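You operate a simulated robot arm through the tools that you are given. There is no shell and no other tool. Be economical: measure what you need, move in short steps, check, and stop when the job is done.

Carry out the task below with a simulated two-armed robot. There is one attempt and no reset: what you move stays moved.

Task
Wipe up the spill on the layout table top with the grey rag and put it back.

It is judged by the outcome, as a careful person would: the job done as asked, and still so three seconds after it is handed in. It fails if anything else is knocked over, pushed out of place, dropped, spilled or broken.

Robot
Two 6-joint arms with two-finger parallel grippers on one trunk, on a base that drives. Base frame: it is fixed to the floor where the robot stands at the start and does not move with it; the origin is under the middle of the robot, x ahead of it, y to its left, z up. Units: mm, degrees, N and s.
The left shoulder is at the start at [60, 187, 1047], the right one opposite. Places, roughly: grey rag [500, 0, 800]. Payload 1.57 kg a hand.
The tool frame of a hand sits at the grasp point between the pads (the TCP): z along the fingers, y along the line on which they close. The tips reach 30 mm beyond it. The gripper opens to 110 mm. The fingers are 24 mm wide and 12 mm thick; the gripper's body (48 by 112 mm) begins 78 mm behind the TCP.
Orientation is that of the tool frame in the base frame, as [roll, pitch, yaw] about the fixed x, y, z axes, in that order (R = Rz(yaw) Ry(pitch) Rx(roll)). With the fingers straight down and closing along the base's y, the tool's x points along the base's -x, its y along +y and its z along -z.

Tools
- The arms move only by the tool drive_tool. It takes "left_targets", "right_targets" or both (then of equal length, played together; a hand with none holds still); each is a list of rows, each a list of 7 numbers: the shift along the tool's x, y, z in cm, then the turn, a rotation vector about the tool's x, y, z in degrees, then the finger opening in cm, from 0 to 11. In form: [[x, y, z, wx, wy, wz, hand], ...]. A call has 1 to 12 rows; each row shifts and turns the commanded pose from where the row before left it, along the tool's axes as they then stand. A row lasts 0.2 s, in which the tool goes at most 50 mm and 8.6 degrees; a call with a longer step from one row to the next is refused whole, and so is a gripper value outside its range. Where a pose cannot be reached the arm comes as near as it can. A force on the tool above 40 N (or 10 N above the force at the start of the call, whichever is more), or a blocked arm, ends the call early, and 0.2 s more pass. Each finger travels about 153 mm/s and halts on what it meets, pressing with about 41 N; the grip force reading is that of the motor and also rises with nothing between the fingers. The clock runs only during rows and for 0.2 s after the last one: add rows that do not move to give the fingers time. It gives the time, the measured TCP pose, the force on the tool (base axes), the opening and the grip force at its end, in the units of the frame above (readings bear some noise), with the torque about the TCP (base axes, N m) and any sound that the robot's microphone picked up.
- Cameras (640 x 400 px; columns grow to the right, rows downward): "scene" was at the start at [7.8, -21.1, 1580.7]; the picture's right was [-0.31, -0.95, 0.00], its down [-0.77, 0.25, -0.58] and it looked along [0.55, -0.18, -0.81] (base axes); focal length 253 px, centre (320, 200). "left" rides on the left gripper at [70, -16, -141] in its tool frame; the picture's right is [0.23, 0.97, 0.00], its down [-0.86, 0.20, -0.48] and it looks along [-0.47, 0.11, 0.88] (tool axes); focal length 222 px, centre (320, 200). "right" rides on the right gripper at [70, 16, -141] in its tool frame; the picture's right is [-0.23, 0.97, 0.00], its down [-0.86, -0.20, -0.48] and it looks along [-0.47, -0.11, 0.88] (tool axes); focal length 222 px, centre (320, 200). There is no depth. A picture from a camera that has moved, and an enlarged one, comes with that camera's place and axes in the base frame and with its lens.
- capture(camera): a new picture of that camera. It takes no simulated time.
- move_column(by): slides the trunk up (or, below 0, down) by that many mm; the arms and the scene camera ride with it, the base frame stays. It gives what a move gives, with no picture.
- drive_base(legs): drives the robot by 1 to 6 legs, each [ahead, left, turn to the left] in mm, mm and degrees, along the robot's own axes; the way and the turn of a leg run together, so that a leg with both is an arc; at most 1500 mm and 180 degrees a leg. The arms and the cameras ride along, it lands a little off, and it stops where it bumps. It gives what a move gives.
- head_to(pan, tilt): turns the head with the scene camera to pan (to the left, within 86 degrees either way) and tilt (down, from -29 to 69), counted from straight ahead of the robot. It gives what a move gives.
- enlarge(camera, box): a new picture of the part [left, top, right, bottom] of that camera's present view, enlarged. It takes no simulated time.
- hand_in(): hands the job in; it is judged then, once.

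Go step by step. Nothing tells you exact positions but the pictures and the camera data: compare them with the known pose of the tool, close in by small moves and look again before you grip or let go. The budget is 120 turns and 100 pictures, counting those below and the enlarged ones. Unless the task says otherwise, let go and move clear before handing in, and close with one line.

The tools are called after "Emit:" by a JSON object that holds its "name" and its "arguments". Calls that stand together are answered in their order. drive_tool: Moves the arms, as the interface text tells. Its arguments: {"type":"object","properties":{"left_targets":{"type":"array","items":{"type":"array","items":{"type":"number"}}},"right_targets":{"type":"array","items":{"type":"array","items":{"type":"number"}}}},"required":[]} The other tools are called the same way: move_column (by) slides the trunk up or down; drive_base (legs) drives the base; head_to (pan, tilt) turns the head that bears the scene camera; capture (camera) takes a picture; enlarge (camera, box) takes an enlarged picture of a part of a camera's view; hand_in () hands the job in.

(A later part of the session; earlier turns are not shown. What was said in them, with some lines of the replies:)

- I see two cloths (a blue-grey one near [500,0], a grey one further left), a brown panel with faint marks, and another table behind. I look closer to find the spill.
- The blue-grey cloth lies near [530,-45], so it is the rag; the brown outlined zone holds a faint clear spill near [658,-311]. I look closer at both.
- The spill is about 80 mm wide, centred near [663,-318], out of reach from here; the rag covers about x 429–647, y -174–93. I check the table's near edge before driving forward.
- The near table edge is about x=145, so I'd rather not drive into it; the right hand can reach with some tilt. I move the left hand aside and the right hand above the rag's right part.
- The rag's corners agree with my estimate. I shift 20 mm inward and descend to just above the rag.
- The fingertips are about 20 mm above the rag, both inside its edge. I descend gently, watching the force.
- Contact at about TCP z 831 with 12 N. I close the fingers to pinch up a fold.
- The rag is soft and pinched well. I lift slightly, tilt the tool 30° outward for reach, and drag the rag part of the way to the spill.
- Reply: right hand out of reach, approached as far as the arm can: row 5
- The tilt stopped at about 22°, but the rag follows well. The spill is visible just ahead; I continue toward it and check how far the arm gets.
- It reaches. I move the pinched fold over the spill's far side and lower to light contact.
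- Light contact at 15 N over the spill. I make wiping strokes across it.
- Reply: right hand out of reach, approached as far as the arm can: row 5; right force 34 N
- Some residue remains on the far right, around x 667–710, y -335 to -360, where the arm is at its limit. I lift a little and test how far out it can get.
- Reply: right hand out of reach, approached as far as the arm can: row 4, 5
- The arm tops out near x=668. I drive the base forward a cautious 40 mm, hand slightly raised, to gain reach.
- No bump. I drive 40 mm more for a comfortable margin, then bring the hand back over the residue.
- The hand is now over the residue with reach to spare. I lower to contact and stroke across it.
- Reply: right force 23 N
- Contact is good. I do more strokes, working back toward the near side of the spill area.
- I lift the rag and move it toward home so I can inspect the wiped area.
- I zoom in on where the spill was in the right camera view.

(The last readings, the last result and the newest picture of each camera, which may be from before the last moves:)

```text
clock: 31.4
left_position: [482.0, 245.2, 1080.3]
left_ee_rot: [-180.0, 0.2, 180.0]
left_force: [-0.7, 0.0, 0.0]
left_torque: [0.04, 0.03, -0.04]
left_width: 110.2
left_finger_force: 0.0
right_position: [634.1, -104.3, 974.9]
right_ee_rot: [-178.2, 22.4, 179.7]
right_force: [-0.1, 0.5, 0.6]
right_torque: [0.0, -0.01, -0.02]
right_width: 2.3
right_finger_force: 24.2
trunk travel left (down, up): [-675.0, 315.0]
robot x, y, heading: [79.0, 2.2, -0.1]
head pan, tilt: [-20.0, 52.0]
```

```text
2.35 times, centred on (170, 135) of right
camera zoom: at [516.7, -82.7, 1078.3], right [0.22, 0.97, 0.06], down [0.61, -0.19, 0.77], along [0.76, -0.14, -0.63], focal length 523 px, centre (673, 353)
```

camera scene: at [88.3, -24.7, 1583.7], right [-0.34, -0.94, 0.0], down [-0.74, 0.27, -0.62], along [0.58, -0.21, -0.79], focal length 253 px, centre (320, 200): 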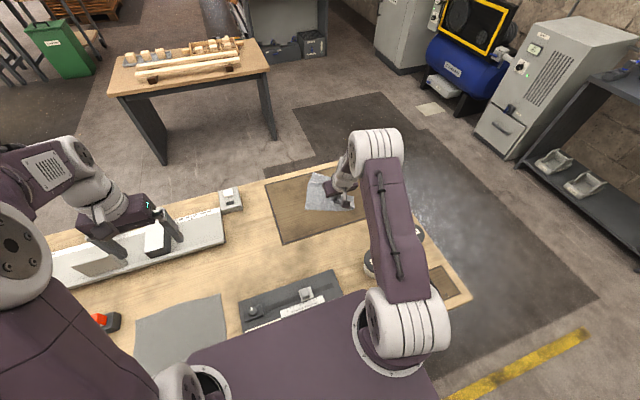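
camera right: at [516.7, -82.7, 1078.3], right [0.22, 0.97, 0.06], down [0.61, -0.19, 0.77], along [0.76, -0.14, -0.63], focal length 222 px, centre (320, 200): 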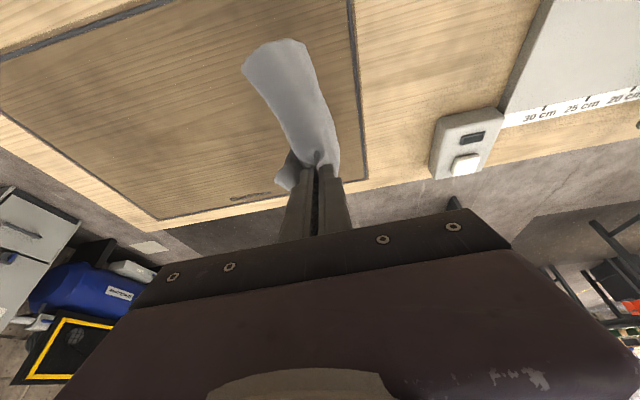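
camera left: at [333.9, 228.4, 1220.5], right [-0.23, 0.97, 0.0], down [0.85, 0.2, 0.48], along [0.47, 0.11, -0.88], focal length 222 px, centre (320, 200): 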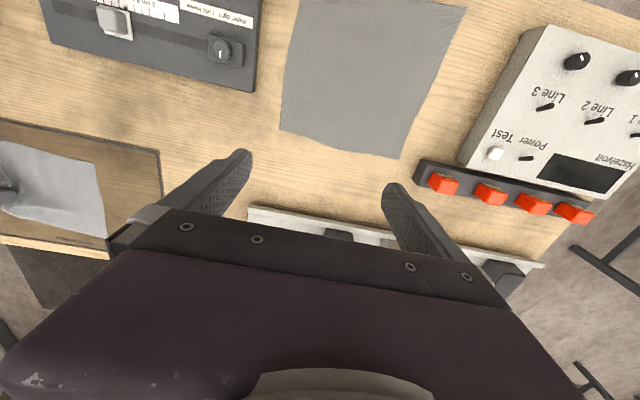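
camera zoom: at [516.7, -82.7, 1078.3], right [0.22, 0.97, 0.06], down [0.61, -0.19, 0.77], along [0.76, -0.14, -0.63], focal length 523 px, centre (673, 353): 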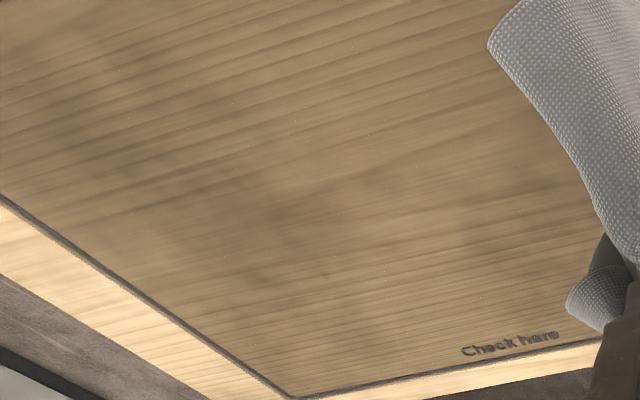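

The spill area is clean now. Next I return the rag: the left hand moves clear, and the right hand untilts and goes to the rag's left side so the cloth can be laid down rightward.

Emit:
{"name": "drive_tool", "arguments": {"left_targets": [[0, 2.5, -1.5, 0, 0, 0, 11], [0, 2.5, -1.5, 0, 0, 0, 11], [0, 2.5, -1.5, 0, 0, 0, 11], [0, 2.5, -1.5, 0, 0, 0, 11], [0, 0, 0, 0, 0, 0, 11], [0, 0, 0, 0, 0, 0, 11], [0, 0, 0, 0, 0, 0, 11], [0, 0, 0, 0, 0, 0, 11], [0, 0, 0, 0, 0, 0, 11], [0, 0, 0, 0, 0, 0, 11]], "right_targets": [[0, 0, 0, 0, 7.5, 0, 0], [0, 0, 0, 0, 7.5, 0, 0], [0, 0, 0, 0, 7.5, 0, 0], [0, 0, 0, 0, 7.5, 0, 0], [1.8, 3.4, -0.4, 0, 0, 0, 0], [1.8, 3.4, -0.4, 0, 0, 0, 0], [1.8, 3.4, -0.4, 0, 0, 0, 0], [1.8, 3.4, -0.4, 0, 0, 0, 0], [1.4, 3.2, 0, 0, 0, 0, 0], [0, 0, 0, 0, 0, 0, 0]]}}

Emit:
{"name": "capture", "arguments": {"camera": "scene"}}

Emit:
{"name": "capture", "arguments": {"camera": "right"}}

Emit:
{"name": "capture", "arguments": {"camera": "left"}}

```text
clock: 33.6
left_position: [482.6, 344.0, 1138.8]
left_ee_rot: [180.0, 0.0, 180.0]
left_force: [0.0, -0.6, -0.3]
left_torque: [0.01, -0.01, -0.05]
left_width: 110.0
left_finger_force: 0.1
right_position: [553.0, 66.3, 997.3]
right_ee_rot: [-178.3, -7.9, 179.0]
right_force: [-0.3, -0.6, -0.4]
right_torque: [0.01, 0.0, 0.0]
right_width: 2.6
right_finger_force: 23.8
trunk travel left (down, up): [-675.0, 315.0]
robot x, y, heading: [78.2, -1.1, 0.2]
head pan, tilt: [-20.0, 52.0]
```

```text
65 pictures are left
camera scene: at [88.6, -24.8, 1583.7], right [-0.34, -0.94, 0.0], down [-0.74, 0.27, -0.62], along [0.58, -0.21, -0.79], focal length 253 px, centre (320, 200)
```

scene: 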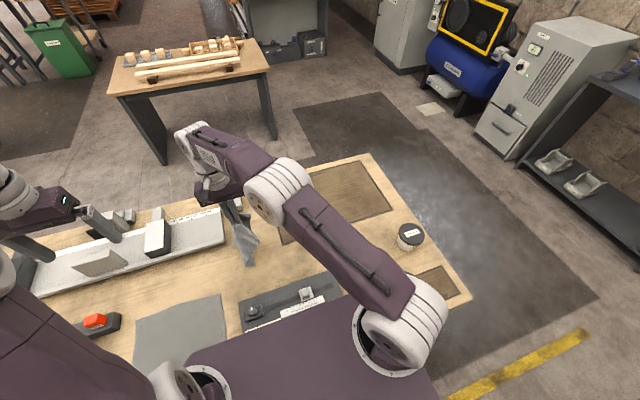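

```text
64 pictures are left
camera right: at [503.9, 86.8, 1145.8], right [0.24, 0.97, -0.06], down [0.91, -0.2, 0.36], along [0.34, -0.14, -0.93], focal length 222 px, centre (320, 200)
```

right: 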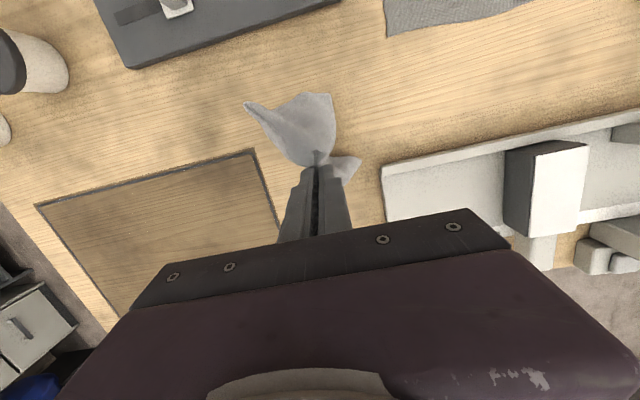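

```text
63 pictures are left
camera left: at [412.3, 327.4, 1280.7], right [-0.23, 0.97, 0.0], down [0.85, 0.2, 0.48], along [0.47, 0.11, -0.88], focal length 222 px, centre (320, 200)
```

left: 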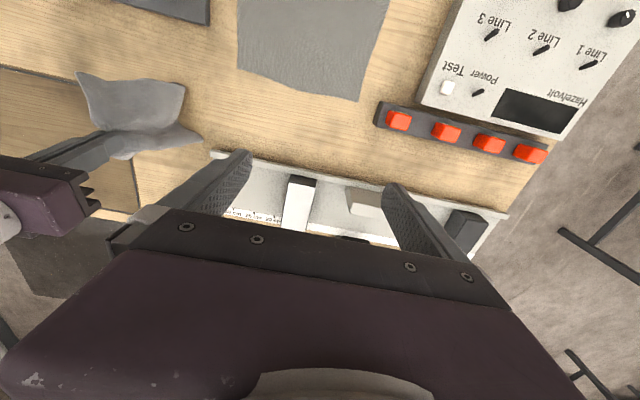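

The right hand is left of the rag's place with the cloth hanging to about table level. I straighten the tool and lay the cloth down in an arc to the right.

Emit:
{"name": "drive_tool", "arguments": {"right_targets": [[0, 0, 0, 0, -7.8, 0, 0], [0, -2, 0.1, 0, 0, 0, 0], [0, -2.7, 0.6, 0, 0, 0, 0], [0, -2.7, 1, 0, 0, 0, 0], [0, -2.6, 1.5, 0, 0, 0, 0], [0, -2.4, 2.1, 0, 0, 0, 0], [0, -1.9, 2.4, 0, 0, 0, 0], [0, -1.3, 2.8, 0, 0, 0, 0], [0, -0.9, 2.9, 0, 0, 0, 0], [0, -0.5, 1.8, 0, 0, 0, 0], [0, 0, 0, 0, 0, 0, 0]]}}

Emit:
{"name": "capture", "arguments": {"camera": "right"}}

Emit:
{"name": "enlarge", "arguments": {"camera": "scene", "box": [180, 110, 380, 300]}}

```text
clock: 36.0
left_position: [482.2, 344.2, 1139.0]
left_ee_rot: [-179.9, 0.2, 179.9]
left_force: [-0.1, -0.6, -0.4]
left_torque: [0.05, 0.02, -0.02]
left_width: 109.8
left_finger_force: 0.0
right_position: [549.5, -109.8, 851.1]
right_ee_rot: [-178.3, 0.1, 179.3]
right_force: [0.3, -0.7, 0.7]
right_torque: [0.02, 0.01, -0.02]
right_width: 2.4
right_finger_force: 24.0
trunk travel left (down, up): [-675.0, 315.0]
robot x, y, heading: [79.2, 2.5, -0.4]
head pan, tilt: [-20.0, 52.0]
```

```text
62 pictures are left
camera right: at [481.6, -87.6, 991.4], right [0.24, 0.97, -0.03], down [0.85, -0.2, 0.49], along [0.47, -0.14, -0.87], focal length 222 px, centre (320, 200)
```

right: 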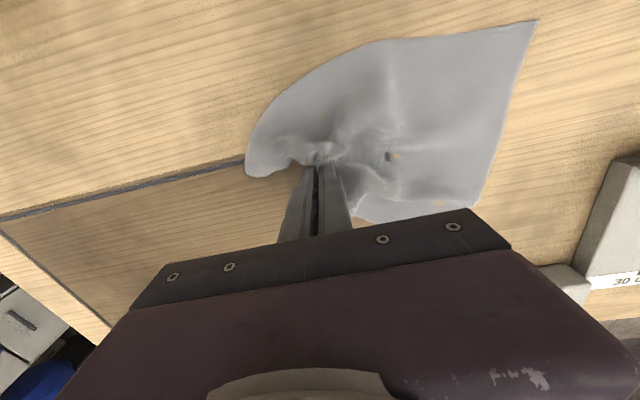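

```text
2.11 times, centred on (280, 205) of scene
camera zoom: at [88.0, -23.9, 1583.7], right [-0.34, -0.94, 0.0], down [-0.74, 0.27, -0.62], along [0.58, -0.21, -0.79], focal length 534 px, centre (404, 190)
```

zoom: 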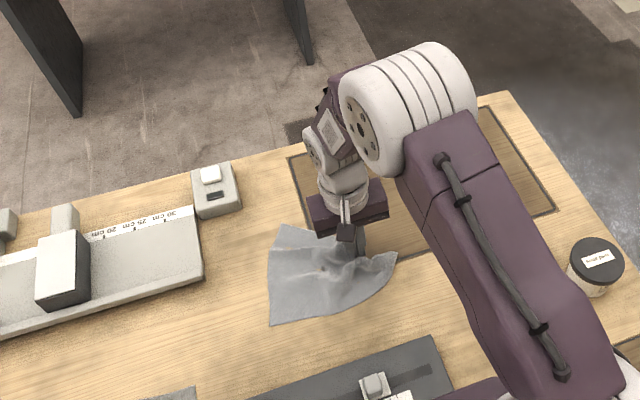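

The rag lies nearly flat in its place. I lower the last bit, release and rise.

Emit:
{"name": "drive_tool", "arguments": {"right_targets": [[0, 0, 0.8, 0, 0, 0, 0], [0, 0, 0.7, 0, 0, 0, 0], [0, 0, 0, 0, 0, 0, 0.5], [0, 0, 0, 0, 0, 0, 1.5], [0, 0, 0, 0, 0, 0, 2.5], [0, 0, 0, 0, 0, 0, 2.5], [0, 0, -1, 0, 0, 0, 2.5], [0, 0, -3, 0, 0, 0, 2.5], [0, 0, -4, 0, 0, 0, 2.5], [0, 0, -4, 0, 0, 0, 2.5], [2, 0, -4, 0, 0, 0, 2.5]]}}

Emit:
{"name": "capture", "arguments": {"camera": "right"}}

Emit:
{"name": "enlarge", "arguments": {"camera": "scene", "box": [180, 110, 380, 300]}}

```text
clock: 38.4
left_position: [480.1, 344.0, 1139.6]
left_ee_rot: [-180.0, 0.2, 179.9]
left_force: [0.2, 0.0, 0.0]
left_torque: [0.02, -0.02, 0.0]
left_width: 110.0
left_finger_force: 0.1
right_position: [528.0, -104.5, 996.8]
right_ee_rot: [-178.3, 0.3, 179.2]
right_force: [-0.1, 0.1, -0.2]
right_torque: [-0.01, -0.05, 0.01]
right_width: 25.0
right_finger_force: 0.1
trunk travel left (down, up): [-675.0, 315.0]
robot x, y, heading: [77.4, -5.3, -0.1]
head pan, tilt: [-20.0, 52.0]
```

```text
60 pictures are left
camera right: at [459.3, -82.7, 1136.8], right [0.24, 0.97, -0.03], down [0.85, -0.2, 0.49], along [0.47, -0.14, -0.87], focal length 222 px, centre (320, 200)
```

right: 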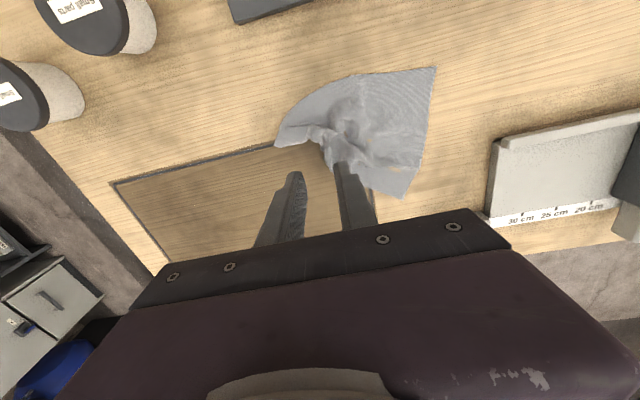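

```text
2.11 times, centred on (280, 205) of scene
camera zoom: at [85.7, -24.0, 1583.7], right [-0.34, -0.94, 0.0], down [-0.74, 0.27, -0.62], along [0.58, -0.21, -0.79], focal length 534 px, centre (404, 190)
```

zoom: 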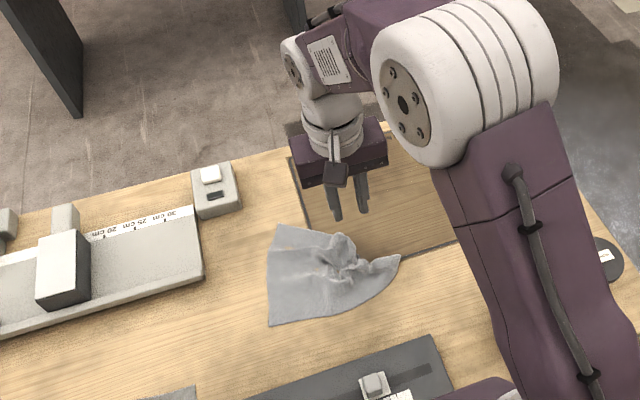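

The rag is back, centred near [532,-47] versus about [539,-41] originally. I retract the right hand and check the spill area once more.

Emit:
{"name": "drive_tool", "arguments": {"right_targets": [[2, 0, -4, 0, 0, 0, 2.5], [2, -2, -3, 0, 0, 0, 4], [1, -4, 0, 0, 0, 0, 6], [1, -4, 0, 0, 0, 0, 8], [1, -4, 0, 0, 0, 0, 8], [1, -4, 0, 0, 0, 0, 8], [1, -4, 0, 0, 0, 0, 8], [1, -4, 0, 0, 0, 0, 8], [0, 0, 0, 0, 0, 0, 8]]}}

Emit:
{"name": "capture", "arguments": {"camera": "scene"}}

Emit:
{"name": "enlarge", "arguments": {"camera": "scene", "box": [230, 130, 430, 255]}}

Emit:
{"name": "capture", "arguments": {"camera": "right"}}

```text
clock: 40.4
left_position: [482.3, 344.8, 1139.1]
left_ee_rot: [-179.9, 0.2, 180.0]
left_force: [-0.6, -0.3, 0.3]
left_torque: [0.0, 0.02, 0.01]
left_width: 110.2
left_finger_force: 0.0
right_position: [425.8, -361.3, 1075.9]
right_ee_rot: [-178.3, 0.1, 179.2]
right_force: [0.9, 0.2, -0.3]
right_torque: [-0.05, -0.01, -0.01]
right_width: 80.0
right_finger_force: 0.1
trunk travel left (down, up): [-675.0, 315.0]
robot x, y, heading: [82.9, 0.4, -0.0]
head pan, tilt: [-20.0, 52.0]
```

```text
58 pictures are left
camera scene: at [88.3, -23.3, 1583.7], right [-0.34, -0.94, 0.0], down [-0.74, 0.27, -0.62], along [0.58, -0.21, -0.79], focal length 253 px, centre (320, 200)
```

scene: 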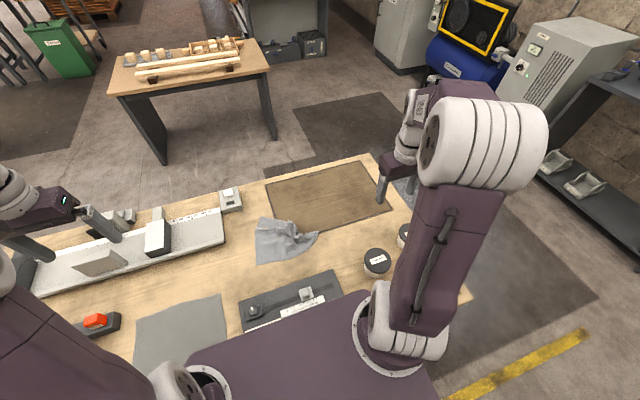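

```text
3.20 times, centred on (330, 192) of scene
camera zoom: at [88.3, -23.3, 1583.7], right [-0.34, -0.94, 0.0], down [-0.74, 0.27, -0.62], along [0.58, -0.21, -0.79], focal length 811 px, centre (288, 224)
```

zoom: 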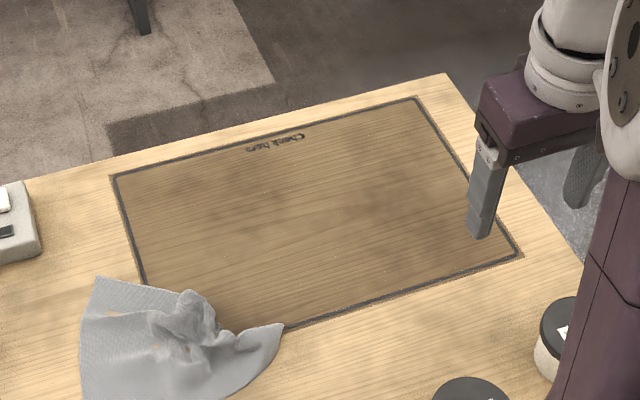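

```text
56 pictures are left
camera right: at [356.2, -339.3, 1215.0], right [0.24, 0.97, -0.03], down [0.85, -0.2, 0.48], along [0.46, -0.14, -0.87], focal length 222 px, centre (320, 200)
```

right: 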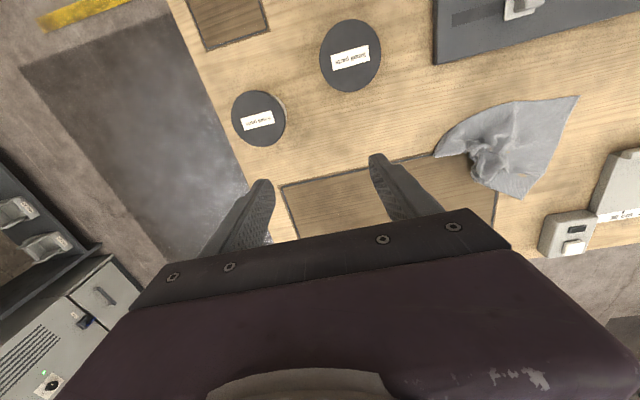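

The spill area is clean and the rag is in place. I drive back to where I started and check that nothing near the table's front was disturbed.

Emit:
{"name": "drive_base", "arguments": {"legs": [[-80, 0, 0]]}}

Emit:
{"name": "head_to", "arguments": {"pan": 0, "tilt": 68.8}}

Emit:
{"name": "capture", "arguments": {"camera": "scene"}}

```text
clock: 41.4
left_position: [404.9, 344.6, 1139.8]
left_ee_rot: [-180.0, 0.1, 179.9]
left_force: [-0.4, -0.8, 0.9]
left_torque: [-0.01, -0.01, -0.02]
left_width: 110.0
left_finger_force: 0.0
right_position: [346.9, -360.4, 1073.3]
right_ee_rot: [-178.4, 0.0, 179.2]
right_force: [-0.1, 0.0, -0.4]
right_torque: [0.0, -0.01, -0.02]
right_width: 80.1
right_finger_force: 0.0
trunk travel left (down, up): [-675.0, 315.0]
robot x, y, heading: [-0.5, -1.1, -0.2]
head pan, tilt: [-20.0, 52.0]
```

```text
clock: 42.2
left_position: [403.0, 343.9, 1139.5]
left_ee_rot: [180.0, 0.1, 180.0]
left_force: [0.3, 0.3, 0.1]
left_torque: [0.01, 0.0, -0.01]
left_width: 110.3
left_finger_force: 0.0
right_position: [344.5, -360.7, 1074.4]
right_ee_rot: [-178.3, 0.2, 179.2]
right_force: [-0.3, 0.7, -0.8]
right_torque: [-0.02, 0.0, 0.0]
right_width: 80.1
right_finger_force: 0.1
trunk travel left (down, up): [-675.0, 315.0]
robot x, y, heading: [-1.4, -0.2, -0.1]
head pan, tilt: [0.0, 68.8]
```

```text
55 pictures are left
camera scene: at [-5.4, 1.4, 1564.5], right [0.0, -1.0, 0.0], down [-0.93, 0.0, -0.36], along [0.36, 0.0, -0.93], focal length 253 px, centre (320, 200)
```

scene: 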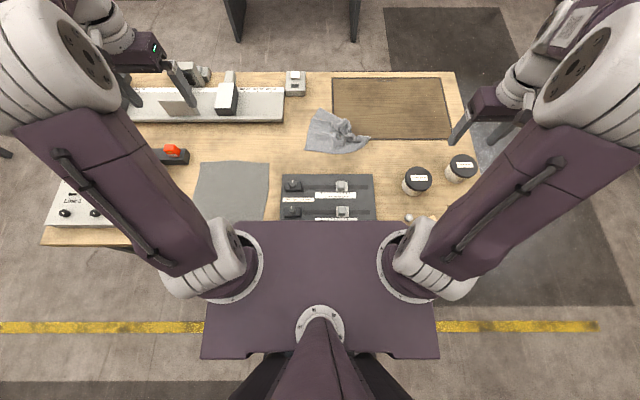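

Everything else sits where it was, the zone is clean and the rag lies at its original place. I hand in.

Emit:
{"name": "hand_in", "arguments": {}}

```text
The job is handed in.
```

I wiped up the spill with the grey rag and put the rag back within about 10 mm of where it was. It's a bit crumpled on its right side rather than flat, and nothing else looks moved.
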